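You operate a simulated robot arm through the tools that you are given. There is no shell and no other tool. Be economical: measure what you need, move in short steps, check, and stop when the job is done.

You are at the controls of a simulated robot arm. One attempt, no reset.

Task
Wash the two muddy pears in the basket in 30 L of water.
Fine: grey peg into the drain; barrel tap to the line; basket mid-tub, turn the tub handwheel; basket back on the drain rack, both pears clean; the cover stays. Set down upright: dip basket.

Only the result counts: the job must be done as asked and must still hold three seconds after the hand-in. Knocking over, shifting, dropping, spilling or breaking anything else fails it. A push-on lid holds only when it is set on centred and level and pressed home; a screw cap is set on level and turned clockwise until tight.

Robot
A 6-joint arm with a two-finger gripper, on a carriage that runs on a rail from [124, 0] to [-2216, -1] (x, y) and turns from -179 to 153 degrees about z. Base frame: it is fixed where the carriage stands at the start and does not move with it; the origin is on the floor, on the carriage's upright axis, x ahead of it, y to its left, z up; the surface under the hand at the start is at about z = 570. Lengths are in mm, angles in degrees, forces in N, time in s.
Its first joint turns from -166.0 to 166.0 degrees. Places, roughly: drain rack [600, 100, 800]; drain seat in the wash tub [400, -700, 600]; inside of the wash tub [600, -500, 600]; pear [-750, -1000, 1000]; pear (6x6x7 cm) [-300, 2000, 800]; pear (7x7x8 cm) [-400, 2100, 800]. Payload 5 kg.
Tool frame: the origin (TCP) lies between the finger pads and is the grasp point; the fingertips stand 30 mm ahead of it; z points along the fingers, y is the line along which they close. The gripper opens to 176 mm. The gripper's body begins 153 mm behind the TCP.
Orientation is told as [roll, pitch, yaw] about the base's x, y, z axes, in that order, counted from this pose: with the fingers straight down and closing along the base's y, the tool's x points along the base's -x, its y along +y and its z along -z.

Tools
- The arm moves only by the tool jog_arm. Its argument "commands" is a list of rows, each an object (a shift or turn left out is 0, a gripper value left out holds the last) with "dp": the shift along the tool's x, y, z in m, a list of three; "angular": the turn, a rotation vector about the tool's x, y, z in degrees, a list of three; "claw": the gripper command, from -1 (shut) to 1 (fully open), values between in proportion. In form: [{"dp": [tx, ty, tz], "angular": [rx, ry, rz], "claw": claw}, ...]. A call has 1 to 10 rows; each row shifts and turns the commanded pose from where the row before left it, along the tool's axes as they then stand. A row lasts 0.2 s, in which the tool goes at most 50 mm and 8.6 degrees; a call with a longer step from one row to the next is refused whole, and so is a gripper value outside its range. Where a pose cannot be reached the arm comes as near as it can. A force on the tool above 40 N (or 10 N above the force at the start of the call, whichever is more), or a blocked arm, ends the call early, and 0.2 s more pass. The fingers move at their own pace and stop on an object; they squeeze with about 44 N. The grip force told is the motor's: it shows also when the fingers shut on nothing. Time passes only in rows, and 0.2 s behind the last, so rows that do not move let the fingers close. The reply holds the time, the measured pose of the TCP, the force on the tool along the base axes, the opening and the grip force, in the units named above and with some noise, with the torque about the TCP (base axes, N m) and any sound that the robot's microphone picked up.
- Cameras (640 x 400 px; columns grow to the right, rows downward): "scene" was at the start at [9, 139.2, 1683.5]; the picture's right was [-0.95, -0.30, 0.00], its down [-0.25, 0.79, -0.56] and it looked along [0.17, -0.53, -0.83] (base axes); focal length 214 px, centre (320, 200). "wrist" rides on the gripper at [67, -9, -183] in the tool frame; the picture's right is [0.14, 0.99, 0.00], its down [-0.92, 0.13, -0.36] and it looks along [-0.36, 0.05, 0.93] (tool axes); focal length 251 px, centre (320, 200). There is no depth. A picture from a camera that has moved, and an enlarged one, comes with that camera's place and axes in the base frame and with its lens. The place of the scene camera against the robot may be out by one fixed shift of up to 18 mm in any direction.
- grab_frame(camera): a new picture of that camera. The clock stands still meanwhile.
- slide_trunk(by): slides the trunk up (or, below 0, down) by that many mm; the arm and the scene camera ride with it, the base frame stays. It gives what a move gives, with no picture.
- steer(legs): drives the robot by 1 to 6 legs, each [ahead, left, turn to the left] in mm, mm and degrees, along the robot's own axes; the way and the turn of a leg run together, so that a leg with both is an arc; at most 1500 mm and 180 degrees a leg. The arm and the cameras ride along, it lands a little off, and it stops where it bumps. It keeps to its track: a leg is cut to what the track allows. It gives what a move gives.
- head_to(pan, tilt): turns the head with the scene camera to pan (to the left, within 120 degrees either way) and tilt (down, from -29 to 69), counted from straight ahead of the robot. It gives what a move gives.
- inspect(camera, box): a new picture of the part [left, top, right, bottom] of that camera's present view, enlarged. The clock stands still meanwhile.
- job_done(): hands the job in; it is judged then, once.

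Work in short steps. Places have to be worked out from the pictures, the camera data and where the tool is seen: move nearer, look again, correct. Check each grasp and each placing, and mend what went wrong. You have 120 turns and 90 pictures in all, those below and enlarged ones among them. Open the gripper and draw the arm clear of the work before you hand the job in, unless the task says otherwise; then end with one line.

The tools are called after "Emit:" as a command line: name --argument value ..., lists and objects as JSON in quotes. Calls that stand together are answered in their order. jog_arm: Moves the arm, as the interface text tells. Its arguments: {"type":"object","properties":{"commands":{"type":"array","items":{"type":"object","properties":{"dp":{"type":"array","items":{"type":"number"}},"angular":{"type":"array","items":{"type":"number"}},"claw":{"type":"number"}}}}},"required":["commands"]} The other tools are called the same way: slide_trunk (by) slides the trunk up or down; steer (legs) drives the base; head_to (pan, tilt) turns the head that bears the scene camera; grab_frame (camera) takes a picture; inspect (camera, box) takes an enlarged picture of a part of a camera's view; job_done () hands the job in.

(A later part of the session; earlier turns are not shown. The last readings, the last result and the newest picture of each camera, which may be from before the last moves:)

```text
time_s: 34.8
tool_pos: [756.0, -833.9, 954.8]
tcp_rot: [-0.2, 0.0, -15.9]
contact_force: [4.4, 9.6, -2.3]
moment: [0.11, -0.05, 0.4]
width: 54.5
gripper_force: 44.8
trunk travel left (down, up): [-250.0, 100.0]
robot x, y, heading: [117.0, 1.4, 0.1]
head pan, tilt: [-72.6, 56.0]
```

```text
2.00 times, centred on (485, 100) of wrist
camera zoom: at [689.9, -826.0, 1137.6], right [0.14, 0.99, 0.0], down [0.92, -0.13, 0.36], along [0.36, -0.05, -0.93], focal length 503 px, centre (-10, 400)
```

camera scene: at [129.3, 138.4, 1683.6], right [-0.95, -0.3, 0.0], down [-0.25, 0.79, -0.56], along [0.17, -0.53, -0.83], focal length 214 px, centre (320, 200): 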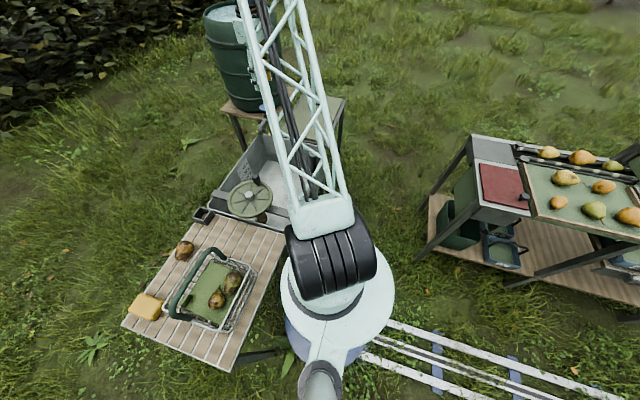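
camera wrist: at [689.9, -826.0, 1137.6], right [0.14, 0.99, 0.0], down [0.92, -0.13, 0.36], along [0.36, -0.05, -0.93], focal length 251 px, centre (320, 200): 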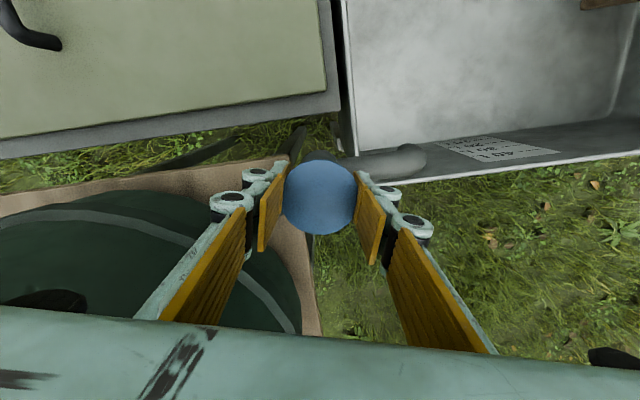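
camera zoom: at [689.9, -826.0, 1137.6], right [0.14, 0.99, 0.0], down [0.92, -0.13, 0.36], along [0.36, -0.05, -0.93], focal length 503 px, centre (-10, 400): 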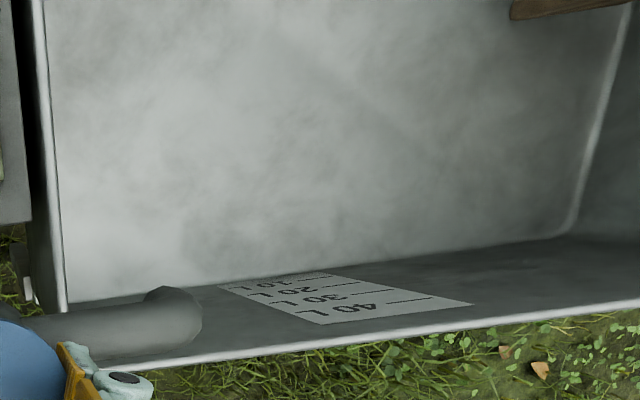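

No flow seen. Try the other direction and compare torque.

Emit:
jog_arm --commands '[{"angular": [0, 0, 8]}, {"angular": [0, 0, 8]}, {"angular": [0, 0, 8]}, {"angular": [0, 0, 8]}]'

Emit:
jog_arm --commands '[{"angular": [0, 0, 8]}, {"angular": [0, 0, 8]}, {"angular": [0, 0, 8]}, {"angular": [0, 0, 8]}]'

Emit:
grab_frame --camera "wrist"

```text
time_s: 35.8
tool_pos: [759.2, -834.8, 953.3]
tcp_rot: [-0.2, -0.2, -48.0]
contact_force: [4.2, 10.7, -2.9]
moment: [-0.03, 0.08, 1.32]
width: 54.5
gripper_force: 44.5
trunk travel left (down, up): [-250.0, 100.0]
robot x, y, heading: [118.9, -2.2, 0.2]
head pan, tilt: [-72.6, 56.0]
```

```text
time_s: 36.8
tool_pos: [757.7, -833.5, 954.2]
tcp_rot: [0.2, -0.2, -80.1]
contact_force: [13.5, 11.1, -1.0]
moment: [0.0, -0.02, 0.85]
width: 53.7
gripper_force: 44.4
trunk travel left (down, up): [-250.0, 100.0]
robot x, y, heading: [120.8, -0.4, 0.4]
head pan, tilt: [-72.6, 56.0]
```

```text
48 pictures are left
camera wrist: at [737.7, -770.3, 1137.7], right [0.95, 0.31, 0.0], down [0.29, -0.89, 0.37], along [0.11, -0.35, -0.93], focal length 251 px, centre (320, 200)
```

wrist: 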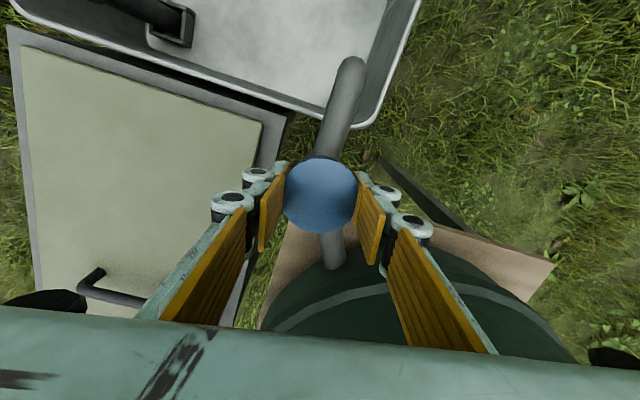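

Emit:
jog_arm --commands '[{"angular": [0, 0, 8]}, {"angular": [0, 0, 8]}, {"angular": [0, 0, 8]}, {"angular": [0, 0, 8]}, {"angular": [0, 0, 8]}, {"angular": [0, 0, 0]}, {"angular": [0, 0, 0]}]'

Emit:
grab_frame --camera "wrist"

```text
time_s: 38.4
tool_pos: [758.7, -835.1, 952.6]
tcp_rot: [0.2, -0.2, -120.0]
contact_force: [26.7, -4.3, -1.6]
moment: [0.01, -0.08, -0.26]
width: 54.4
gripper_force: 44.7
trunk travel left (down, up): [-250.0, 100.0]
robot x, y, heading: [117.4, -1.7, -0.1]
head pan, tilt: [-72.6, 56.0]
```

```text
47 pictures are left
camera wrist: at [783.5, -773.2, 1137.4], right [0.93, -0.38, 0.0], down [-0.35, -0.86, 0.37], along [-0.13, -0.34, -0.93], focal length 251 px, centre (320, 200)
```

wrist: 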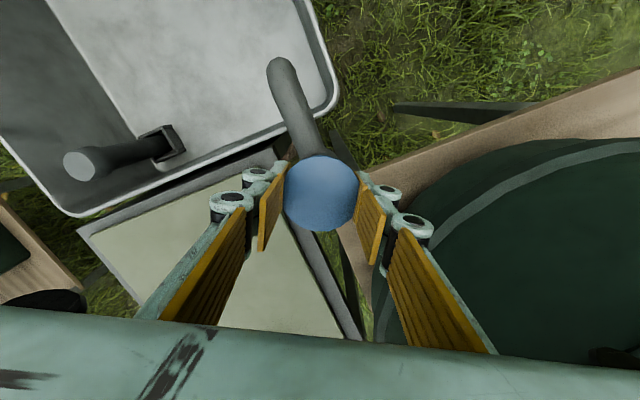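

No flow this way. Turn counter-clockwise through the wide arc from here (≈110°).

Emit:
jog_arm --commands '[{"angular": [0, 0, -8]}, {"angular": [0, 0, -8]}, {"angular": [0, 0, -8]}, {"angular": [0, 0, -8]}, {"angular": [0, 0, -8]}, {"angular": [0, 0, -8]}, {"angular": [0, 0, -8]}]'

Emit:
jog_arm --commands '[{"angular": [0, 0, -8]}, {"angular": [0, 0, -8]}, {"angular": [0, 0, -8]}, {"angular": [0, 0, -8]}, {"angular": [0, 0, -8]}, {"angular": [0, 0, -8]}, {"angular": [0, 0, -8]}, {"angular": [0, 0, 0]}, {"angular": [0, 0, 0]}]'

Emit:
inspect --camera "wrist" --box '[320, 0, 640, 200]'

```text
time_s: 38.9
tool_pos: [757.9, -839.4, 955.0]
tcp_rot: [0.4, -0.3, -107.8]
contact_force: [7.5, -8.3, -4.7]
moment: [-1.19, -0.43, 0.21]
width: 54.3
gripper_force: 44.9
trunk travel left (down, up): [-250.0, 100.0]
robot x, y, heading: [119.1, -1.0, 0.3]
head pan, tilt: [-72.6, 56.0]
stopped in row 2: the force on the tool passed its limit at 42 N (the readings are from after the stop); the commanded pose is now the measured one
```

```text
time_s: 40.9
tool_pos: [758.9, -836.6, 954.3]
tcp_rot: [-0.1, -0.6, -51.4]
contact_force: [34.9, 14.7, -1.7]
moment: [0.03, -0.03, 0.67]
width: 53.8
gripper_force: 44.6
trunk travel left (down, up): [-250.0, 100.0]
robot x, y, heading: [121.7, 1.3, -0.0]
head pan, tilt: [-72.6, 56.0]
```

```text
2.00 times, centred on (480, 100) of wrist
camera zoom: at [709.9, -789.8, 1138.2], right [0.69, 0.72, 0.0], down [0.67, -0.64, 0.37], along [0.27, -0.26, -0.93], focal length 503 px, centre (0, 400)
```

zoom: 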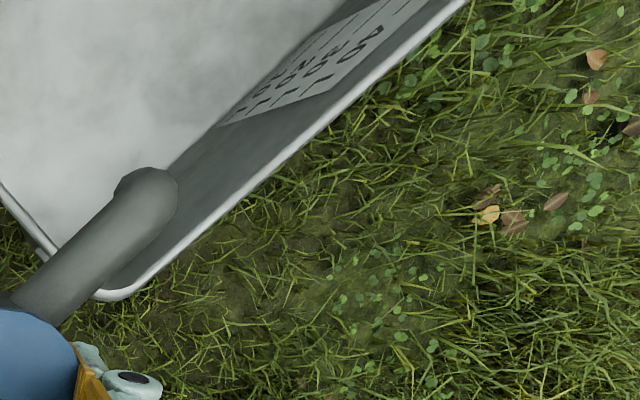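

Continue counter-clockwise, then ratchet (open, return, regrip, turn).

Emit:
jog_arm --commands '[{"angular": [0, 0, -8]}, {"angular": [0, 0, -8]}, {"angular": [0, 0, -8]}, {"angular": [0, 0, -8]}, {"angular": [0, 0, -8]}]'

Emit:
jog_arm --commands '[{"claw": -0.15}, {"claw": -0.15, "angular": [0, 0, 8]}, {"angular": [0, 0, 8]}, {"angular": [0, 0, 8]}, {"angular": [0, 0, 8]}, {"angular": [0, 0, 8]}, {"angular": [0, 0, 8]}, {"angular": [0, 0, 8]}, {"angular": [0, 0, 8]}, {"angular": [0, 0, 8]}]'

Emit:
grab_frame --camera "wrist"

```text
time_s: 42.1
tool_pos: [758.1, -835.2, 955.5]
tcp_rot: [-0.3, -0.3, -11.5]
contact_force: [29.6, 35.0, -1.9]
moment: [0.36, -0.02, -1.09]
width: 54.4
gripper_force: 45.0
trunk travel left (down, up): [-250.0, 100.0]
robot x, y, heading: [119.9, 1.0, 0.0]
head pan, tilt: [-72.6, 56.0]
```

```text
time_s: 44.3
tool_pos: [756.8, -838.5, 954.9]
tcp_rot: [0.2, -0.6, -83.8]
contact_force: [-0.1, 0.4, 0.3]
moment: [0.03, -0.01, 0.02]
width: 75.1
gripper_force: 0.1
trunk travel left (down, up): [-250.0, 100.0]
robot x, y, heading: [121.9, -2.0, 0.3]
head pan, tilt: [-72.6, 56.0]
```

```text
45 pictures are left
camera wrist: at [739.0, -772.8, 1138.7], right [0.97, 0.24, 0.0], down [0.23, -0.9, 0.37], along [0.09, -0.36, -0.93], focal length 251 px, centre (320, 200)
```

wrist: 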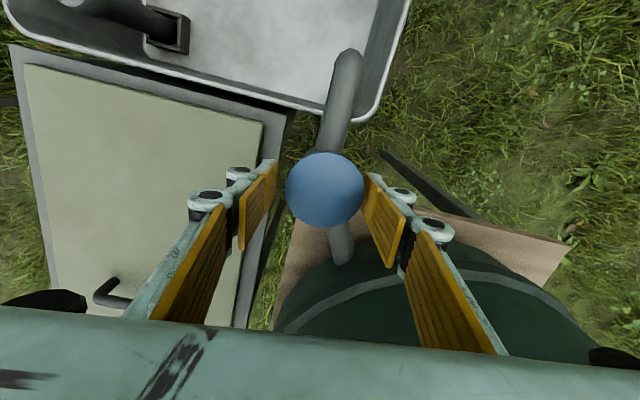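

Recentre on the knob, regrip and turn counter-clockwise again.

Emit:
jog_arm --commands '[{"dp": [0.0036, 0.0044, 0.006]}, {"claw": -0.6}, {"claw": -0.6}, {"claw": -0.6}]'

Emit:
jog_arm --commands '[{"angular": [0, 0, -8]}, {"angular": [0, 0, -8]}, {"angular": [0, 0, -8]}, {"angular": [0, 0, -8]}, {"angular": [0, 0, -8]}, {"angular": [0, 0, -8]}, {"angular": [0, 0, -8]}, {"angular": [0, 0, -8]}]'

Emit:
grab_frame --camera "wrist"

```text
time_s: 45.3
tool_pos: [758.2, -834.0, 949.7]
tcp_rot: [0.1, -0.5, -83.6]
contact_force: [-10.4, 4.9, 0.3]
moment: [0.01, 0.03, 0.29]
width: 53.7
gripper_force: 45.0
trunk travel left (down, up): [-250.0, 100.0]
robot x, y, heading: [119.4, 0.5, 0.0]
head pan, tilt: [-72.6, 56.0]
```

```text
time_s: 47.1
tool_pos: [760.4, -835.1, 950.7]
tcp_rot: [-0.4, -0.5, -19.6]
contact_force: [-8.1, -10.0, -0.8]
moment: [0.04, -0.09, -0.47]
width: 54.0
gripper_force: 44.8
trunk travel left (down, up): [-250.0, 100.0]
robot x, y, heading: [119.5, -0.5, 0.0]
head pan, tilt: [-72.6, 56.0]
```

```text
44 pictures are left
camera wrist: at [693.3, -821.4, 1133.1], right [0.2, 0.98, -0.01], down [0.91, -0.18, 0.37], along [0.36, -0.08, -0.93], focal length 251 px, centre (320, 200)
```

wrist: 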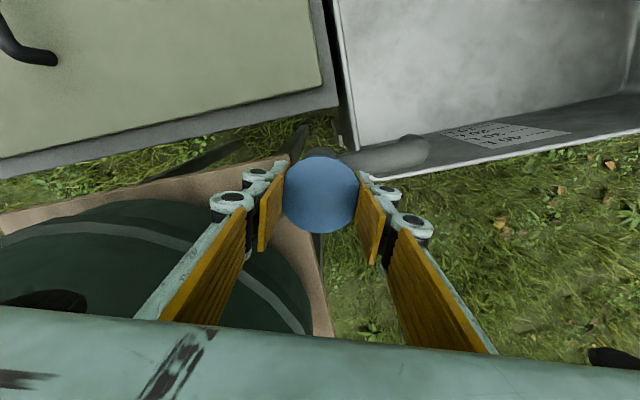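

No water from turning. Test whether it is a push knob: press down gently while gripped.

Emit:
jog_arm --commands '[{"dp": [0, 0, 0.004]}, {"dp": [0, 0, 0.004]}, {"dp": [0, 0, 0.004]}, {"dp": [0, 0, 0]}]'

Emit:
grab_frame --camera "wrist"

```text
time_s: 48.1
tool_pos: [759.6, -835.0, 938.7]
tcp_rot: [-0.4, -0.5, -19.7]
contact_force: [-4.3, -8.3, 5.4]
moment: [0.0, -0.04, 0.48]
width: 53.5
gripper_force: 45.4
trunk travel left (down, up): [-250.0, 100.0]
robot x, y, heading: [120.5, 0.4, 0.1]
head pan, tilt: [-72.6, 56.0]
heard: click
```

```text
43 pictures are left
camera wrist: at [693.3, -821.2, 1121.4], right [0.2, 0.98, -0.01], down [0.91, -0.19, 0.37], along [0.36, -0.08, -0.93], focal length 251 px, centre (320, 200)
```

wrist: 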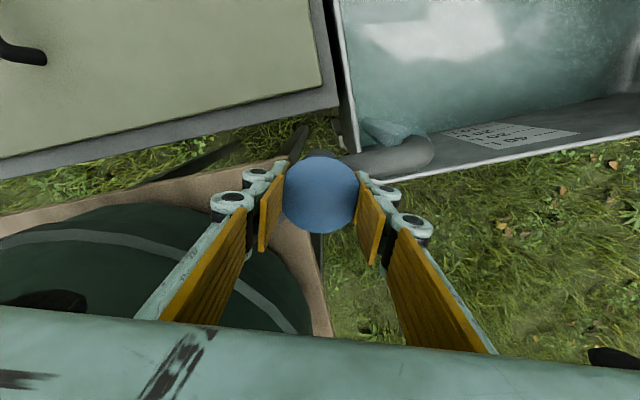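

Click — water flows; it is a push tap. Check the level.

Emit:
inspect --camera "wrist" --box '[400, 80, 600, 180]'

```text
3.20 times, centred on (500, 130) of wrist
camera zoom: at [693.3, -821.2, 1121.4], right [0.2, 0.98, -0.01], down [0.91, -0.19, 0.37], along [0.36, -0.08, -0.93], focal length 805 px, centre (-256, 424)
```

zoom: 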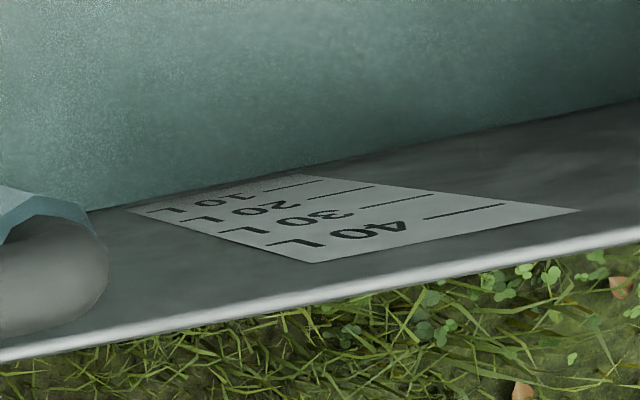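

Flow is quick. Lift now to see whether the flow stops on release.

Emit:
jog_arm --commands '[{"dp": [0, 0, -0.012]}]'

Emit:
inspect --camera "wrist" --box '[340, 60, 600, 190]'

```text
time_s: 48.5
tool_pos: [759.6, -833.6, 948.7]
tcp_rot: [-0.3, -0.4, -19.7]
contact_force: [-1.5, -14.6, -0.5]
moment: [-0.37, -0.36, 0.45]
width: 53.7
gripper_force: 45.1
trunk travel left (down, up): [-250.0, 100.0]
robot x, y, heading: [117.5, 2.2, 0.0]
head pan, tilt: [-72.6, 56.0]
```

```text
2.46 times, centred on (470, 125) of wrist
camera zoom: at [693.5, -821.3, 1132.4], right [0.2, 0.98, -0.01], down [0.91, -0.19, 0.37], along [0.36, -0.08, -0.93], focal length 619 px, centre (-49, 385)
```

zoom: 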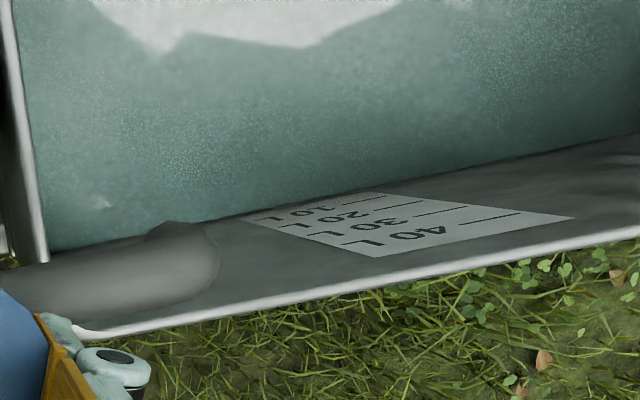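

Flow stops on lifting. Press again briefly and look.

Emit:
jog_arm --commands '[{"dp": [0, 0, 0.012]}, {"dp": [0, 0, 0]}]'

Emit:
inspect --camera "wrist" --box '[340, 60, 600, 190]'

```text
time_s: 49.1
tool_pos: [759.6, -836.0, 937.4]
tcp_rot: [-0.4, -0.5, -19.6]
contact_force: [-2.6, -10.8, 4.0]
moment: [0.03, -0.04, 0.45]
width: 53.8
gripper_force: 45.1
trunk travel left (down, up): [-250.0, 100.0]
robot x, y, heading: [118.8, 1.1, -0.0]
head pan, tilt: [-72.6, 56.0]
heard: click
```

```text
2.46 times, centred on (470, 125) of wrist
camera zoom: at [693.4, -821.3, 1120.8], right [0.2, 0.98, -0.01], down [0.91, -0.19, 0.37], along [0.36, -0.08, -0.93], focal length 619 px, centre (-49, 385)
```

zoom: 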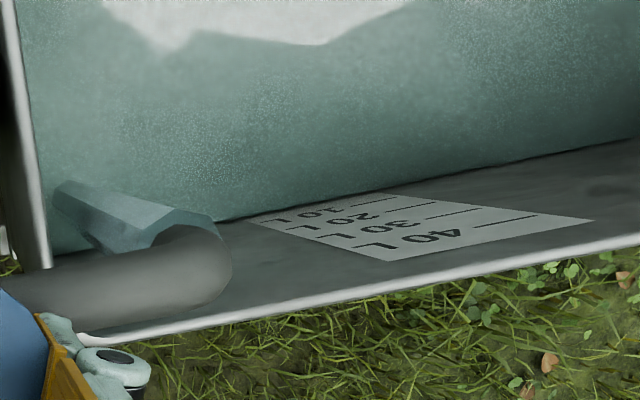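

Flowing. Let it run ~1.2 s.

Emit:
jog_arm --commands '[{"dp": [0, 0, 0]}, {"dp": [0, 0, 0]}, {"dp": [0, 0, 0]}, {"dp": [0, 0, 0]}, {"dp": [0, 0, 0]}]'

Emit:
inspect --camera "wrist" --box '[400, 80, 600, 180]'

```text
time_s: 50.3
tool_pos: [760.7, -835.2, 937.3]
tcp_rot: [-0.4, -0.4, -19.7]
contact_force: [-0.5, -10.5, 4.4]
moment: [0.03, 0.0, 0.4]
width: 53.8
gripper_force: 45.0
trunk travel left (down, up): [-250.0, 100.0]
robot x, y, heading: [119.3, 1.5, 0.0]
head pan, tilt: [-72.6, 56.0]
```

```text
3.20 times, centred on (500, 130) of wrist
camera zoom: at [693.4, -821.3, 1120.7], right [0.2, 0.98, -0.01], down [0.91, -0.19, 0.37], along [0.36, -0.08, -0.93], focal length 805 px, centre (-256, 424)
```

zoom: 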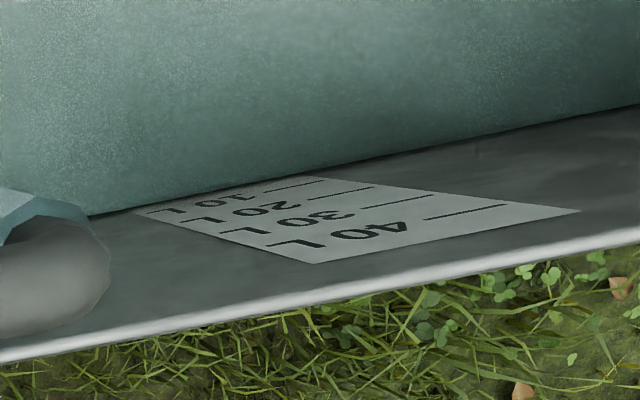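

Level ≈9 L, rising roughly 2 L/s. Run 2.2 s.

Emit:
jog_arm --commands '[{"dp": [0, 0, 0]}, {"dp": [0, 0, 0]}, {"dp": [0, 0, 0]}, {"dp": [0, 0, 0]}, {"dp": [0, 0, 0]}, {"dp": [0, 0, 0]}, {"dp": [0, 0, 0]}, {"dp": [0, 0, 0]}, {"dp": [0, 0, 0]}, {"dp": [0, 0, 0]}]'

Emit:
inspect --camera "wrist" --box '[400, 80, 600, 180]'

```text
time_s: 52.5
tool_pos: [760.2, -835.9, 937.2]
tcp_rot: [-0.4, -0.3, -19.8]
contact_force: [0.9, -9.3, 4.8]
moment: [0.03, -0.05, 0.48]
width: 53.4
gripper_force: 44.9
trunk travel left (down, up): [-250.0, 100.0]
robot x, y, heading: [118.5, 0.5, 0.2]
head pan, tilt: [-72.6, 56.0]
```

```text
3.20 times, centred on (500, 130) of wrist
camera zoom: at [693.4, -821.3, 1120.7], right [0.2, 0.98, -0.01], down [0.91, -0.19, 0.37], along [0.36, -0.08, -0.93], focal length 805 px, centre (-256, 424)
```

zoom: 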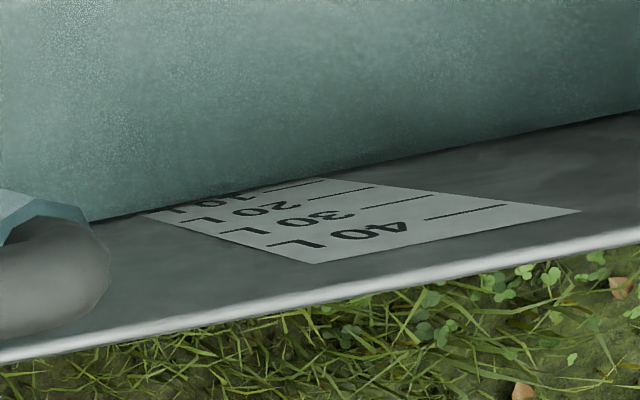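

About 10 L now; slower than thought. Run 4.4 s more.

Emit:
jog_arm --commands '[{"dp": [0, 0, 0]}, {"dp": [0, 0, 0]}, {"dp": [0, 0, 0]}, {"dp": [0, 0, 0]}, {"dp": [0, 0, 0]}, {"dp": [0, 0, 0]}, {"dp": [0, 0, 0]}, {"dp": [0, 0, 0]}, {"dp": [0, 0, 0]}, {"dp": [0, 0, 0]}]'

Emit:
jog_arm --commands '[{"dp": [0, 0, 0]}, {"dp": [0, 0, 0]}, {"dp": [0, 0, 0]}, {"dp": [0, 0, 0]}, {"dp": [0, 0, 0]}, {"dp": [0, 0, 0]}, {"dp": [0, 0, 0]}, {"dp": [0, 0, 0]}, {"dp": [0, 0, 0]}, {"dp": [0, 0, 0]}]'

Emit:
inspect --camera "wrist" --box '[400, 80, 600, 180]'

```text
time_s: 54.7
tool_pos: [760.1, -834.8, 938.2]
tcp_rot: [-0.4, -0.3, -19.6]
contact_force: [0.1, -8.3, 5.2]
moment: [0.04, -0.04, 0.49]
width: 53.7
gripper_force: 44.8
trunk travel left (down, up): [-250.0, 100.0]
robot x, y, heading: [118.5, 0.2, 0.3]
head pan, tilt: [-72.6, 56.0]
```

```text
time_s: 56.9
tool_pos: [760.4, -835.5, 936.9]
tcp_rot: [-0.3, -0.4, -19.7]
contact_force: [-1.6, -7.4, 4.2]
moment: [0.06, 0.01, 0.48]
width: 53.9
gripper_force: 44.9
trunk travel left (down, up): [-250.0, 100.0]
robot x, y, heading: [121.5, 2.5, -0.0]
head pan, tilt: [-72.6, 56.0]
```

```text
3.20 times, centred on (500, 130) of wrist
camera zoom: at [693.3, -821.3, 1120.7], right [0.2, 0.98, -0.01], down [0.91, -0.19, 0.37], along [0.36, -0.08, -0.93], focal length 805 px, centre (-256, 424)
```

zoom: 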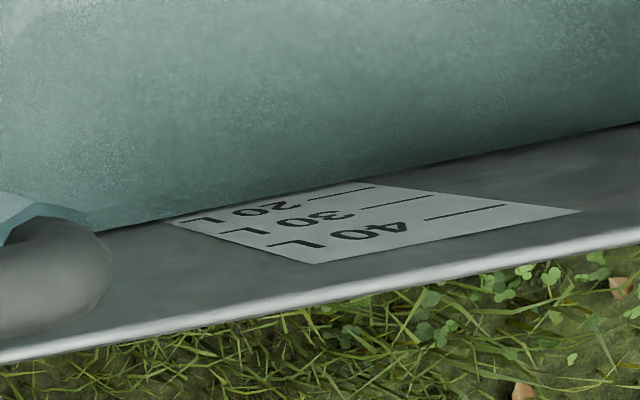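

≈16 L, ~1.25 L/s. Run 8.8 s more.

Emit:
jog_arm --commands '[{"dp": [0, 0, 0]}, {"dp": [0, 0, 0]}, {"dp": [0, 0, 0]}, {"dp": [0, 0, 0]}, {"dp": [0, 0, 0]}, {"dp": [0, 0, 0]}, {"dp": [0, 0, 0]}, {"dp": [0, 0, 0]}, {"dp": [0, 0, 0]}, {"dp": [0, 0, 0]}]'

Emit:
jog_arm --commands '[{"dp": [0, 0, 0]}, {"dp": [0, 0, 0]}, {"dp": [0, 0, 0]}, {"dp": [0, 0, 0]}, {"dp": [0, 0, 0]}, {"dp": [0, 0, 0]}, {"dp": [0, 0, 0]}, {"dp": [0, 0, 0]}, {"dp": [0, 0, 0]}, {"dp": [0, 0, 0]}]'

Emit:
jog_arm --commands '[{"dp": [0, 0, 0]}, {"dp": [0, 0, 0]}, {"dp": [0, 0, 0]}, {"dp": [0, 0, 0]}, {"dp": [0, 0, 0]}, {"dp": [0, 0, 0]}, {"dp": [0, 0, 0]}, {"dp": [0, 0, 0]}, {"dp": [0, 0, 0]}, {"dp": [0, 0, 0]}]'

Emit:
inspect --camera "wrist" --box '[400, 80, 600, 180]'

```text
time_s: 59.1
tool_pos: [759.7, -835.8, 937.5]
tcp_rot: [-0.3, -0.4, -19.7]
contact_force: [-1.4, -6.8, 4.6]
moment: [-0.02, 0.03, 0.34]
width: 53.6
gripper_force: 45.2
trunk travel left (down, up): [-250.0, 100.0]
robot x, y, heading: [119.2, 0.5, -0.1]
head pan, tilt: [-72.6, 56.0]
```

```text
time_s: 61.3
tool_pos: [760.6, -835.1, 937.5]
tcp_rot: [-0.4, -0.4, -19.7]
contact_force: [-1.3, -7.5, 4.5]
moment: [0.05, 0.03, 0.51]
width: 53.6
gripper_force: 44.6
trunk travel left (down, up): [-250.0, 100.0]
robot x, y, heading: [121.6, 0.2, -0.0]
head pan, tilt: [-72.6, 56.0]
```

```text
time_s: 63.5
tool_pos: [761.2, -836.1, 936.6]
tcp_rot: [-0.5, -0.4, -19.8]
contact_force: [-2.1, -7.5, 3.8]
moment: [0.03, 0.04, 0.5]
width: 53.4
gripper_force: 44.6
trunk travel left (down, up): [-250.0, 100.0]
robot x, y, heading: [121.0, -0.2, 0.0]
head pan, tilt: [-72.6, 56.0]
```

```text
3.20 times, centred on (500, 130) of wrist
camera zoom: at [693.2, -821.3, 1120.7], right [0.2, 0.98, -0.01], down [0.91, -0.19, 0.37], along [0.36, -0.08, -0.93], focal length 805 px, centre (-256, 424)
```

zoom: 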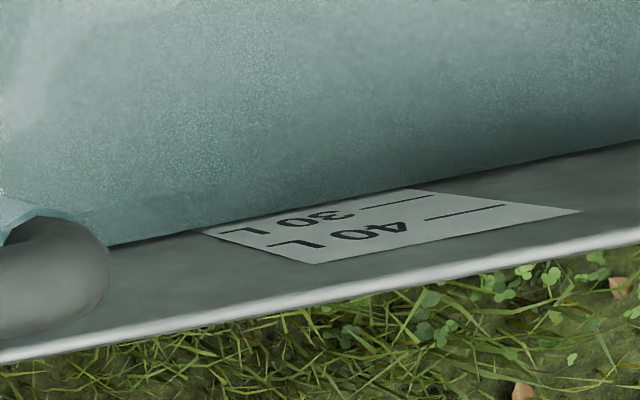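

≈25.3 L. Run ~2.2 s more and check.

Emit:
jog_arm --commands '[{"dp": [0, 0, 0]}, {"dp": [0, 0, 0]}, {"dp": [0, 0, 0]}, {"dp": [0, 0, 0]}, {"dp": [0, 0, 0]}, {"dp": [0, 0, 0]}, {"dp": [0, 0, 0]}, {"dp": [0, 0, 0]}, {"dp": [0, 0, 0]}, {"dp": [0, 0, 0]}]'

Emit:
inspect --camera "wrist" --box '[440, 100, 560, 170]'

```text
time_s: 65.7
tool_pos: [759.4, -835.0, 937.6]
tcp_rot: [-0.4, -0.4, -19.7]
contact_force: [-1.8, -6.7, 4.5]
moment: [0.05, -0.05, 0.42]
width: 53.8
gripper_force: 45.2
trunk travel left (down, up): [-250.0, 100.0]
robot x, y, heading: [121.7, 0.9, 0.2]
head pan, tilt: [-72.6, 56.0]
```

```text
5.33 times, centred on (500, 135) of wrist
camera zoom: at [693.2, -821.3, 1120.7], right [0.2, 0.98, -0.01], down [0.91, -0.19, 0.37], along [0.36, -0.08, -0.93], focal length 1341 px, centre (-640, 547)
```

zoom: 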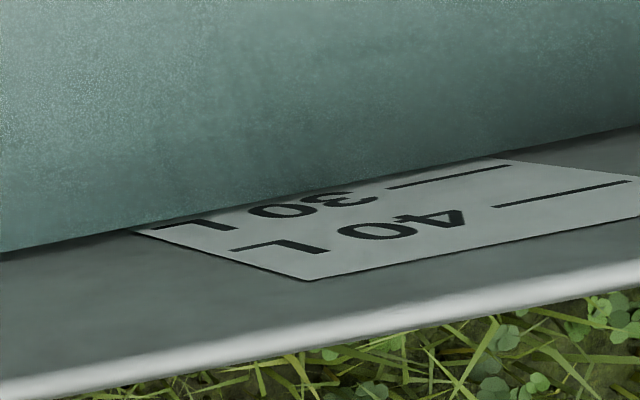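

≈28.2 L. Wait ~1.4 s more, then lift to stop.

Emit:
jog_arm --commands '[{"dp": [0, 0, 0]}, {"dp": [0, 0, 0]}, {"dp": [0, 0, 0]}, {"dp": [0, 0, 0]}, {"dp": [0, 0, 0]}, {"dp": [0, 0, 0]}, {"dp": [0, 0, -0.012]}]'

Emit:
inspect --camera "wrist" --box '[440, 100, 560, 170]'

```text
time_s: 67.3
tool_pos: [760.7, -835.7, 947.6]
tcp_rot: [-0.4, -0.5, -19.7]
contact_force: [1.2, -10.8, -0.2]
moment: [-0.12, -0.12, 0.49]
width: 53.9
gripper_force: 45.1
trunk travel left (down, up): [-250.0, 100.0]
robot x, y, heading: [121.3, -4.4, -0.1]
head pan, tilt: [-72.6, 56.0]
```

```text
5.33 times, centred on (500, 135) of wrist
camera zoom: at [693.3, -821.4, 1131.9], right [0.2, 0.98, -0.01], down [0.91, -0.19, 0.37], along [0.36, -0.08, -0.93], focal length 1341 px, centre (-640, 547)
```

zoom: 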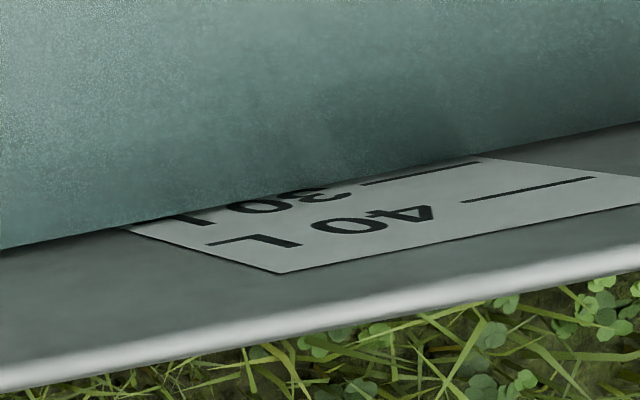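

About 29 L; a further short press (~0.7 s).

Emit:
jog_arm --commands '[{"dp": [0, 0, 0.012]}, {"dp": [0, 0, 0]}, {"dp": [0, 0, 0]}, {"dp": [0, 0, -0.012]}]'

Emit:
inspect --camera "wrist" --box '[440, 100, 560, 170]'

```text
time_s: 68.3
tool_pos: [760.9, -835.2, 949.8]
tcp_rot: [-0.3, -0.4, -19.7]
contact_force: [3.3, -14.9, -0.8]
moment: [-0.23, -0.23, 0.46]
width: 53.9
gripper_force: 44.9
trunk travel left (down, up): [-250.0, 100.0]
robot x, y, heading: [116.0, -4.3, 0.0]
head pan, tilt: [-72.6, 56.0]
heard: click
```

```text
5.33 times, centred on (500, 135) of wrist
camera zoom: at [693.2, -821.3, 1131.9], right [0.2, 0.98, -0.01], down [0.91, -0.19, 0.37], along [0.36, -0.08, -0.93], focal length 1341 px, centre (-640, 547)
```

zoom: 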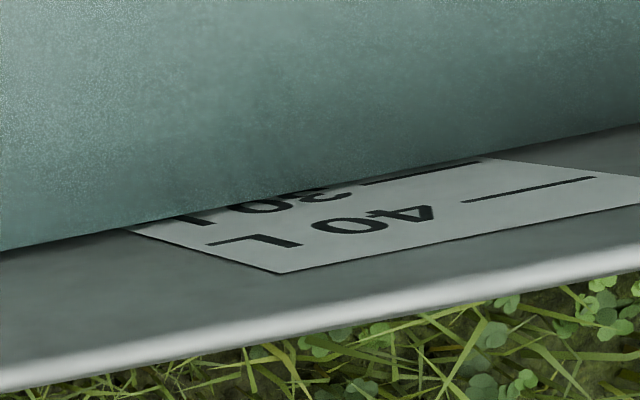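

Water touches the line (~29.5 L). One last very short press, then release the knob and retreat upward.

Emit:
jog_arm --commands '[{"dp": [0, 0, 0.012]}, {"dp": [0, 0, -0.012]}, {"claw": -0.2}, {"claw": -0.1}, {"claw": -0.1}, {"dp": [0, 0, -0.03]}, {"dp": [0, 0, -0.04]}, {"dp": [0, 0, -0.05]}, {"dp": [0, 0, -0.05]}]'

Emit:
jog_arm --commands '[{"dp": [0.03, 0.03, -0.02]}, {"dp": [0.03, 0.03, -0.02]}, {"dp": [0, 0, 0], "angular": [0, 0, -8]}, {"angular": [0, 0, -8]}, {"angular": [0, 0, -3.7]}, {"dp": [0, 0, 0]}]'

Emit:
grab_frame --camera "wrist"

```text
time_s: 70.3
tool_pos: [757.4, -832.8, 1119.0]
tcp_rot: [-0.3, -0.4, -19.7]
contact_force: [-0.4, -0.3, -0.3]
moment: [-0.01, 0.01, 0.02]
width: 79.4
gripper_force: 0.0
trunk travel left (down, up): [-250.0, 100.0]
robot x, y, heading: [121.9, 1.4, -0.1]
head pan, tilt: [-72.6, 56.0]
heard: click
```

```text
time_s: 71.7
tool_pos: [722.7, -756.0, 1158.9]
tcp_rot: [-0.5, -0.2, -0.1]
contact_force: [-0.4, -0.3, -0.1]
moment: [0.05, 0.01, 0.0]
width: 79.2
gripper_force: 0.1
trunk travel left (down, up): [-250.0, 100.0]
robot x, y, heading: [120.7, -2.0, 0.1]
head pan, tilt: [-72.6, 56.0]
```

```text
32 pictures are left
camera wrist: at [655.1, -765.0, 1341.9], right [-0.14, 0.99, -0.01], down [0.92, 0.13, 0.37], along [0.36, 0.04, -0.93], focal length 251 px, centre (320, 200)
```

wrist: 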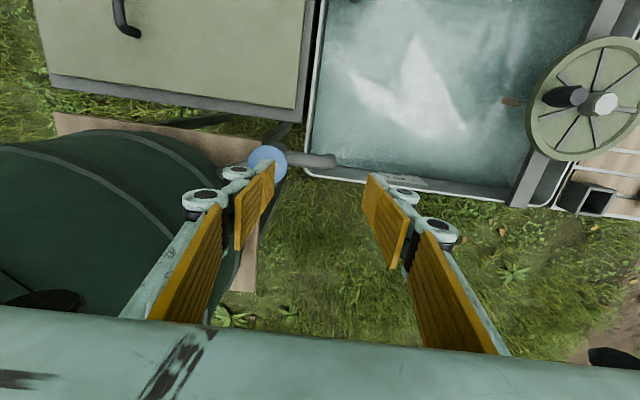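

Flow stopped. Now travel above the basket on the rack.

Emit:
jog_arm --commands '[{"dp": [0.01, 0.04, -0.025]}, {"dp": [0.01, 0.04, -0.025]}, {"dp": [0.01, 0.047, -0.01]}, {"dp": [0.01, 0.047, 0]}, {"dp": [0.01, 0.047, 0]}, {"dp": [0.01, 0.047, 0]}, {"dp": [0.01, 0.047, 0]}, {"dp": [0.01, 0.047, 0]}, {"dp": [0.01, 0.047, 0]}, {"dp": [0.01, 0.047, 0]}]'

Emit:
jog_arm --commands '[{"dp": [0.01, 0.047, 0]}, {"dp": [0.01, 0.047, 0]}, {"dp": [0.01, 0.047, 0]}, {"dp": [0.01, 0.047, 0]}, {"dp": [0.01, 0.047, 0]}, {"dp": [0.01, 0.047, 0]}, {"dp": [0, 0.047, 0]}, {"dp": [0, 0.047, 0]}, {"dp": [0, 0.047, 0]}, {"dp": [0, 0, 0]}]'

Emit:
grab_frame --camera "wrist"

Emit:
inspect --camera "scene" --box '[110, 190, 310, 390]'

```text
time_s: 73.9
tool_pos: [622.0, -300.4, 1215.2]
tcp_rot: [-0.5, -0.3, 0.1]
contact_force: [0.3, 0.3, -0.2]
moment: [0.01, 0.02, 0.01]
width: 78.9
gripper_force: 0.1
trunk travel left (down, up): [-250.0, 100.0]
robot x, y, heading: [122.2, -1.1, -0.3]
head pan, tilt: [-72.6, 56.0]
```

```text
time_s: 76.1
tool_pos: [562.2, 125.4, 1211.4]
tcp_rot: [-0.5, -0.3, 0.1]
contact_force: [-0.2, 1.2, -0.2]
moment: [-0.23, 0.01, -0.01]
width: 79.1
gripper_force: 0.1
trunk travel left (down, up): [-250.0, 100.0]
robot x, y, heading: [122.8, 2.9, -0.2]
head pan, tilt: [-72.6, 56.0]
```

```text
31 pictures are left
camera wrist: at [495.4, 115.4, 1394.4], right [-0.14, 0.99, -0.01], down [0.92, 0.13, 0.37], along [0.36, 0.04, -0.93], focal length 251 px, centre (320, 200)
```

wrist: 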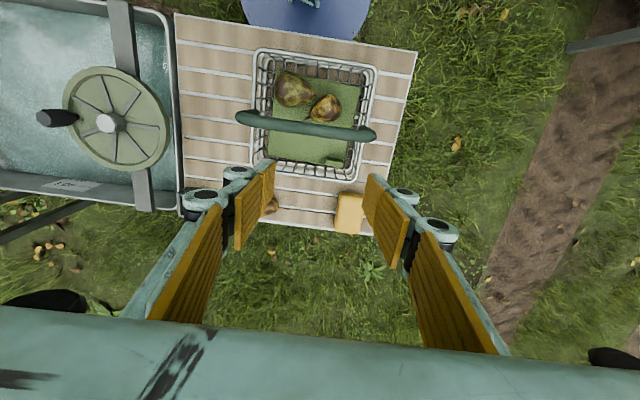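

```text
2.00 times, centred on (210, 290) of scene
camera zoom: at [129.1, 140.6, 1683.4], right [-0.95, -0.3, 0.0], down [-0.25, 0.79, -0.56], along [0.17, -0.53, -0.83], focal length 429 px, centre (540, 20)
```

zoom: 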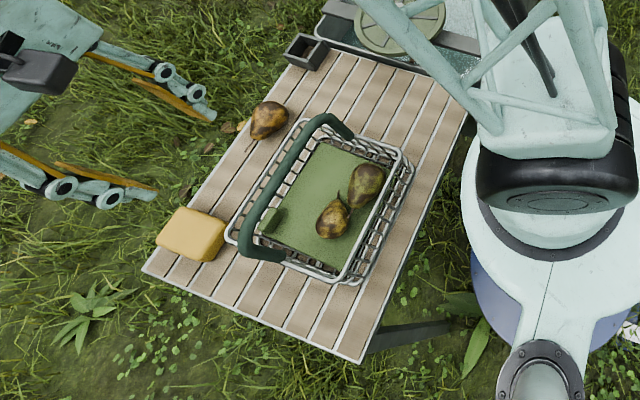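

Handle bar runs along y at about (534,92), top z≈973. Rotate the hand to yaw +90 (camera on the -y side) over it and look.

Emit:
jog_arm --commands '[{"dp": [0.014, -0.016, 0], "angular": [0, 0, -8.5]}, {"dp": [0.014, -0.016, 0], "angular": [0, 0, -8.5]}, {"angular": [0, 0, -8.5]}, {"angular": [0, 0, -8.5]}, {"angular": [0, 0, -8.5]}, {"angular": [0, 0, -8.5]}, {"angular": [0, 0, -8.5]}, {"angular": [0, 0, -8.5]}, {"angular": [0, 0, -8.5]}, {"angular": [0, 0, -8.5]}]'

Emit:
jog_arm --commands '[{"angular": [0, 0, -5], "claw": 0.0}, {"dp": [0, 0, 0.045]}, {"dp": [0, 0, 0.045]}, {"dp": [0, 0, 0]}]'

Emit:
grab_frame --camera "wrist"

```text
time_s: 78.3
tool_pos: [537.1, 89.1, 1210.3]
tcp_rot: [-0.4, 0.5, 85.1]
contact_force: [0.0, -0.7, -0.1]
moment: [-0.04, -0.04, 0.03]
width: 79.5
gripper_force: 0.0
trunk travel left (down, up): [-250.0, 100.0]
robot x, y, heading: [118.1, 2.5, -0.3]
head pan, tilt: [-72.6, 56.0]
```

```text
time_s: 79.3
tool_pos: [546.3, 90.0, 1122.5]
tcp_rot: [0.0, 0.7, 90.0]
contact_force: [0.8, -0.2, 0.1]
moment: [-0.09, 0.19, 0.01]
width: 88.1
gripper_force: 0.0
out of reach, approached as far as the arm can: row 3
trunk travel left (down, up): [-250.0, 100.0]
robot x, y, heading: [117.3, -2.6, -0.1]
head pan, tilt: [-72.6, 56.0]
```

```text
29 pictures are left
camera wrist: at [555.4, 23.7, 1308.8], right [-0.99, -0.14, 0.0], down [-0.13, 0.93, 0.35], along [-0.05, 0.35, -0.94], focal length 251 px, centre (320, 200)
```

wrist: 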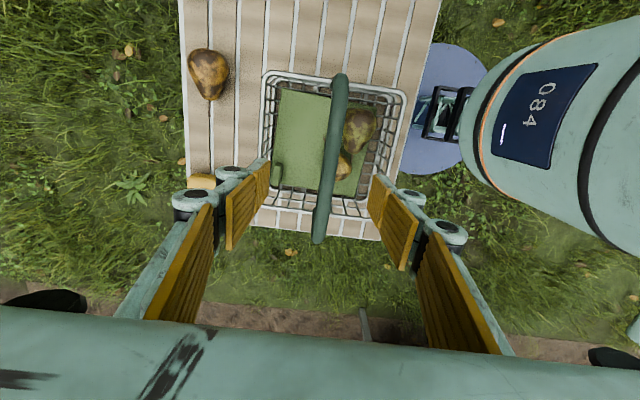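

Too close to fold; drive back 110 mm for comfort, then centre over the handle at (533,97).

Emit:
steer --legs '[[-115, 0, 0]]'

Emit:
jog_arm --commands '[{"dp": [0.0, -0.045, 0]}, {"dp": [-0.007, -0.045, 0]}, {"dp": [0, -0.013, 0]}, {"dp": [0, 0, 0.04]}, {"dp": [0, 0, 0]}]'

Emit:
grab_frame --camera "wrist"

```text
time_s: 80.6
tool_pos: [431.1, 90.0, 1125.3]
tcp_rot: [-0.1, 0.6, 89.9]
contact_force: [-0.6, 1.2, 1.1]
moment: [0.04, -0.06, 0.05]
width: 88.1
gripper_force: 0.1
trunk travel left (down, up): [-250.0, 100.0]
robot x, y, heading: [8.1, 1.1, -0.1]
head pan, tilt: [-72.6, 56.0]
```

```text
time_s: 81.8
tool_pos: [533.9, 97.6, 1083.9]
tcp_rot: [0.0, 0.5, 90.1]
contact_force: [1.5, 0.7, -0.2]
moment: [-0.03, 0.21, -0.01]
width: 88.0
gripper_force: 0.0
trunk travel left (down, up): [-250.0, 100.0]
robot x, y, heading: [2.9, -1.1, -0.0]
head pan, tilt: [-72.6, 56.0]
```

```text
28 pictures are left
camera wrist: at [543.6, 30.6, 1268.9], right [-0.99, -0.14, 0.0], down [-0.13, 0.93, 0.35], along [-0.05, 0.35, -0.94], focal length 251 px, centre (320, 200)
```

wrist: 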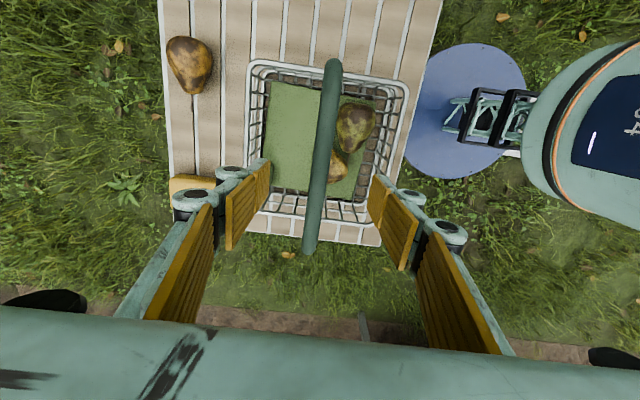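

Aligned with the bar. Descend to TCP 1000 and look.

Emit:
jog_arm --commands '[{"dp": [0, 0, 0.045]}, {"dp": [0, 0, 0.04]}, {"dp": [0, 0, 0]}]'

Emit:
grab_frame --camera "wrist"

```text
time_s: 82.6
tool_pos: [534.3, 94.7, 999.1]
tcp_rot: [0.0, 0.5, 90.0]
contact_force: [0.9, 0.1, -0.2]
moment: [-0.05, 0.12, 0.01]
width: 87.9
gripper_force: 0.1
trunk travel left (down, up): [-250.0, 100.0]
robot x, y, heading: [6.2, 1.7, -0.0]
head pan, tilt: [-72.6, 56.0]
```

```text
27 pictures are left
camera wrist: at [544.5, 28.7, 1184.0], right [-0.99, -0.14, 0.0], down [-0.13, 0.93, 0.35], along [-0.05, 0.35, -0.94], focal length 251 px, centre (320, 200)
```

wrist: 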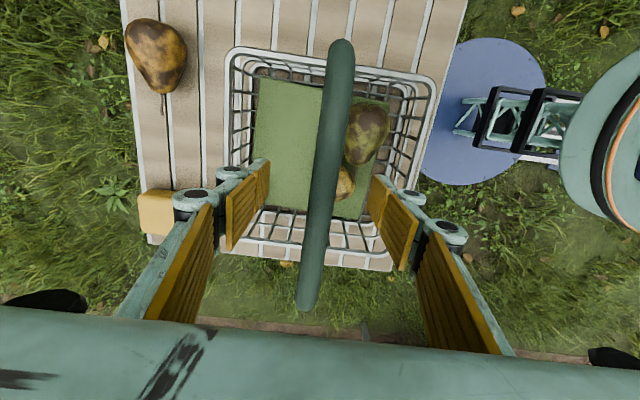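

The bar is at TCP height (z≈1000), centred. Close and check.

Emit:
jog_arm --commands '[{"dp": [0, 0.0, 0.006]}, {"claw": -0.5}, {"claw": -1}, {"claw": -1}, {"claw": -1}, {"claw": -1}]'

Emit:
jog_arm --commands '[{"dp": [0, 0, -0.01]}, {"dp": [0, 0, -0.015]}, {"dp": [0, 0, -0.02]}, {"dp": [0, 0, 0]}, {"dp": [0, 0, 0]}]'

Emit:
grab_frame --camera "wrist"

```text
time_s: 84.0
tool_pos: [534.9, 95.2, 992.0]
tcp_rot: [-0.1, 0.4, 90.0]
contact_force: [0.4, -0.7, -0.1]
moment: [0.03, -0.02, -0.15]
width: 14.9
gripper_force: 44.5
trunk travel left (down, up): [-250.0, 100.0]
robot x, y, heading: [8.3, -5.3, 0.4]
head pan, tilt: [-72.6, 56.0]
```

```text
time_s: 85.2
tool_pos: [532.6, 97.1, 1038.2]
tcp_rot: [0.0, 0.6, 90.0]
contact_force: [-0.2, 0.1, -2.5]
moment: [0.03, -0.05, 0.01]
width: 16.5
gripper_force: 43.4
trunk travel left (down, up): [-250.0, 100.0]
robot x, y, heading: [0.9, -2.9, 0.0]
head pan, tilt: [-72.6, 56.0]
```

```text
26 pictures are left
camera wrist: at [543.9, 29.9, 1223.5], right [-0.99, -0.14, 0.0], down [-0.13, 0.93, 0.35], along [-0.05, 0.35, -0.94], focal length 251 px, centre (320, 200)
```

wrist: 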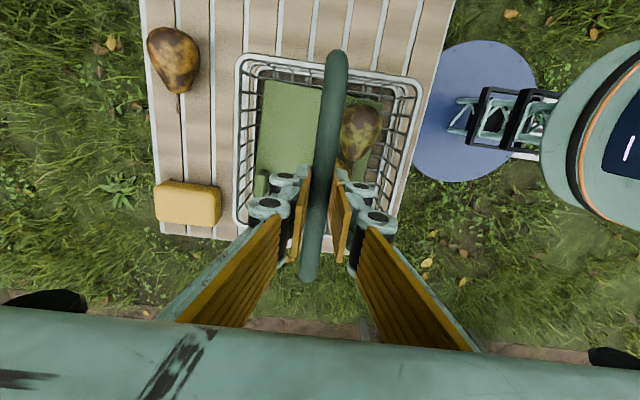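

The basket may not have lifted. Check with the scene camera.

Emit:
inspect --camera "scene" --box '[80, 120, 320, 320]'

```text
2.00 times, centred on (200, 220) of scene
camera zoom: at [15.0, 139.3, 1683.4], right [-0.95, -0.3, 0.0], down [-0.25, 0.79, -0.56], along [0.17, -0.53, -0.83], focal length 429 px, centre (560, 160)
```

zoom: 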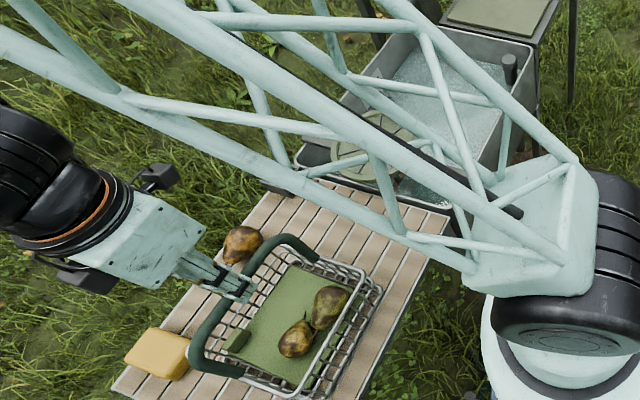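

Fingers slipped to the tip. Open slightly, go 60 mm lower, regrip, lift a little.

Emit:
jog_arm --commands '[{"claw": -0.3}, {"claw": -0.3}, {"dp": [0, 0, 0.03]}, {"dp": [0, 0, 0.034]}, {"claw": -1}, {"claw": -1}, {"claw": -1}, {"claw": -1}]'

Emit:
jog_arm --commands '[{"dp": [0, 0, -0.006]}, {"dp": [0, 0, -0.008]}, {"dp": [0, 0, -0.01]}, {"dp": [0, 0, -0.01]}, {"dp": [0, 0, 0]}]'

Emit:
grab_frame --camera "wrist"

```text
time_s: 87.0
tool_pos: [534.2, 96.3, 975.0]
tcp_rot: [-0.1, 0.4, 90.0]
contact_force: [-2.3, -0.9, 10.5]
moment: [0.06, -0.09, 0.0]
width: 13.7
gripper_force: 44.4
trunk travel left (down, up): [-250.0, 100.0]
robot x, y, heading: [4.3, 3.0, -0.1]
head pan, tilt: [-72.6, 56.0]
```

```text
time_s: 88.2
tool_pos: [535.6, 95.6, 1009.1]
tcp_rot: [-0.2, 0.5, 89.9]
contact_force: [-1.1, 0.4, -7.5]
moment: [0.02, -0.12, -0.02]
width: 13.7
gripper_force: 43.6
trunk travel left (down, up): [-250.0, 100.0]
robot x, y, heading: [2.4, 1.4, 0.4]
head pan, tilt: [-72.6, 56.0]
```

```text
24 pictures are left
camera wrist: at [544.0, 29.5, 1193.5], right [-0.99, -0.14, 0.0], down [-0.13, 0.93, 0.35], along [-0.05, 0.35, -0.94], focal length 251 px, centre (320, 200)
```

wrist: 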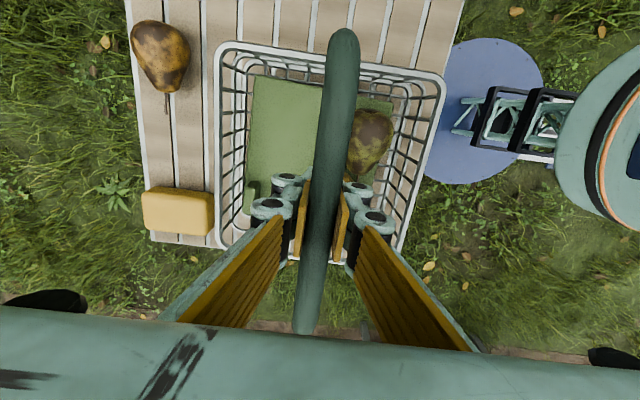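

Basket is held (≈0.75 kg); its resting TCP was (534,96,975). Raise it straight up to clear the wheel.

Emit:
jog_arm --commands '[{"dp": [0, 0, -0.02]}, {"dp": [0, 0, -0.03]}, {"dp": [0, 0, -0.03]}, {"dp": [0, 0, -0.03]}, {"dp": [0, 0, -0.03]}, {"dp": [0, 0, -0.03]}, {"dp": [0, 0, -0.02]}, {"dp": [0, 0, 0]}]'

Emit:
jog_arm --commands '[{"dp": [0.02, -0.003, 0]}, {"dp": [0.035, -0.004, 0]}, {"dp": [0.04, -0.004, 0]}, {"dp": [0.04, -0.004, 0]}, {"dp": [0.04, -0.004, 0]}, {"dp": [0.04, -0.004, 0]}, {"dp": [0.04, -0.004, 0]}, {"dp": [0.04, -0.004, 0]}, {"dp": [0.04, -0.004, 0]}, {"dp": [0.04, -0.003, 0]}]'

Emit:
jog_arm --commands '[{"dp": [0.04, -0.003, 0]}, {"dp": [0.04, 0, 0]}, {"dp": [0.04, 0, 0]}, {"dp": [0.04, 0, 0]}, {"dp": [0.035, 0, 0]}, {"dp": [0.025, 0, 0]}, {"dp": [0.01, 0, 0]}, {"dp": [0, 0, 0]}, {"dp": [0, 0, 0]}]'

Emit:
grab_frame --camera "wrist"

```text
time_s: 90.0
tool_pos: [534.3, 97.6, 1199.7]
tcp_rot: [0.0, 0.5, 90.0]
contact_force: [-0.1, -1.2, -7.8]
moment: [-0.01, -0.11, 0.01]
width: 13.9
gripper_force: 43.5
trunk travel left (down, up): [-250.0, 100.0]
robot x, y, heading: [6.6, 1.7, 0.3]
head pan, tilt: [-72.6, 56.0]
```

```text
time_s: 92.2
tool_pos: [572.1, -276.7, 1203.0]
tcp_rot: [0.1, 0.5, 90.0]
contact_force: [-0.4, -0.7, -7.3]
moment: [-0.02, -0.1, 0.0]
width: 13.9
gripper_force: 44.6
trunk travel left (down, up): [-250.0, 100.0]
robot x, y, heading: [3.7, 2.5, 0.3]
head pan, tilt: [-72.6, 56.0]
```

```text
time_s: 94.2
tool_pos: [576.2, -506.9, 1202.6]
tcp_rot: [0.0, 0.6, 90.0]
contact_force: [0.0, 0.4, -8.6]
moment: [-0.05, -0.1, 0.01]
width: 14.0
gripper_force: 44.7
trunk travel left (down, up): [-250.0, 100.0]
robot x, y, heading: [5.8, 1.8, 0.0]
head pan, tilt: [-72.6, 56.0]
```

```text
23 pictures are left
camera wrist: at [585.6, -573.1, 1389.0], right [-0.99, -0.14, 0.0], down [-0.13, 0.93, 0.35], along [-0.05, 0.35, -0.94], focal length 251 px, centre (320, 200)
```

wrist: 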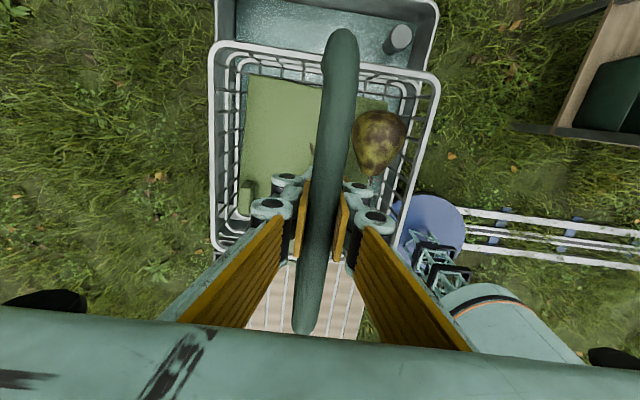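

Basket is level over mid-tub. Lower to just above the water.

Emit:
jog_arm --commands '[{"dp": [0, 0, 0.03]}, {"dp": [0, 0, 0.04]}, {"dp": [0, 0, 0.04]}, {"dp": [0, 0, 0.04]}, {"dp": [0, 0, 0.04]}, {"dp": [0, 0, 0.04]}, {"dp": [0, 0, 0.03]}, {"dp": [0, 0, 0.02]}, {"dp": [0, 0, 0]}]'

Emit:
grab_frame --camera "wrist"

```text
time_s: 95.3
tool_pos: [579.3, -513.2, 1032.3]
tcp_rot: [-0.4, 0.9, 89.9]
contact_force: [-0.6, -5.7, -4.9]
moment: [-1.05, -0.01, -0.03]
width: 14.0
gripper_force: 44.3
trunk travel left (down, up): [-250.0, 100.0]
robot x, y, heading: [6.5, -0.5, 0.1]
head pan, tilt: [-72.6, 56.0]
stopped in row 5: the force on the tool passed its limit at 56 N (the readings are from after the stop); the commanded pose is now the measured one
```

```text
22 pictures are left
camera wrist: at [586.6, -578.5, 1216.8], right [-0.99, -0.14, -0.01], down [-0.13, 0.93, 0.34], along [-0.04, 0.34, -0.94], focal length 251 px, centre (320, 200)
```

wrist: 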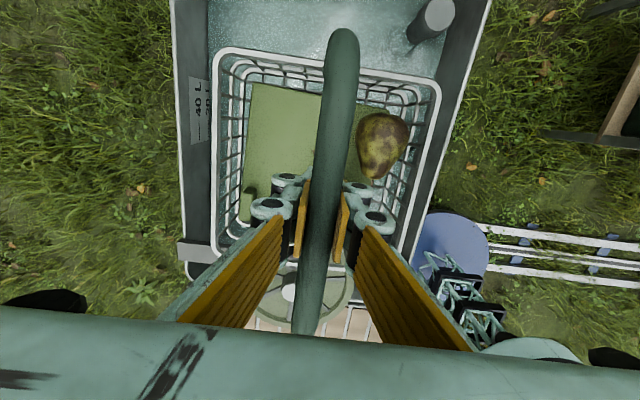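

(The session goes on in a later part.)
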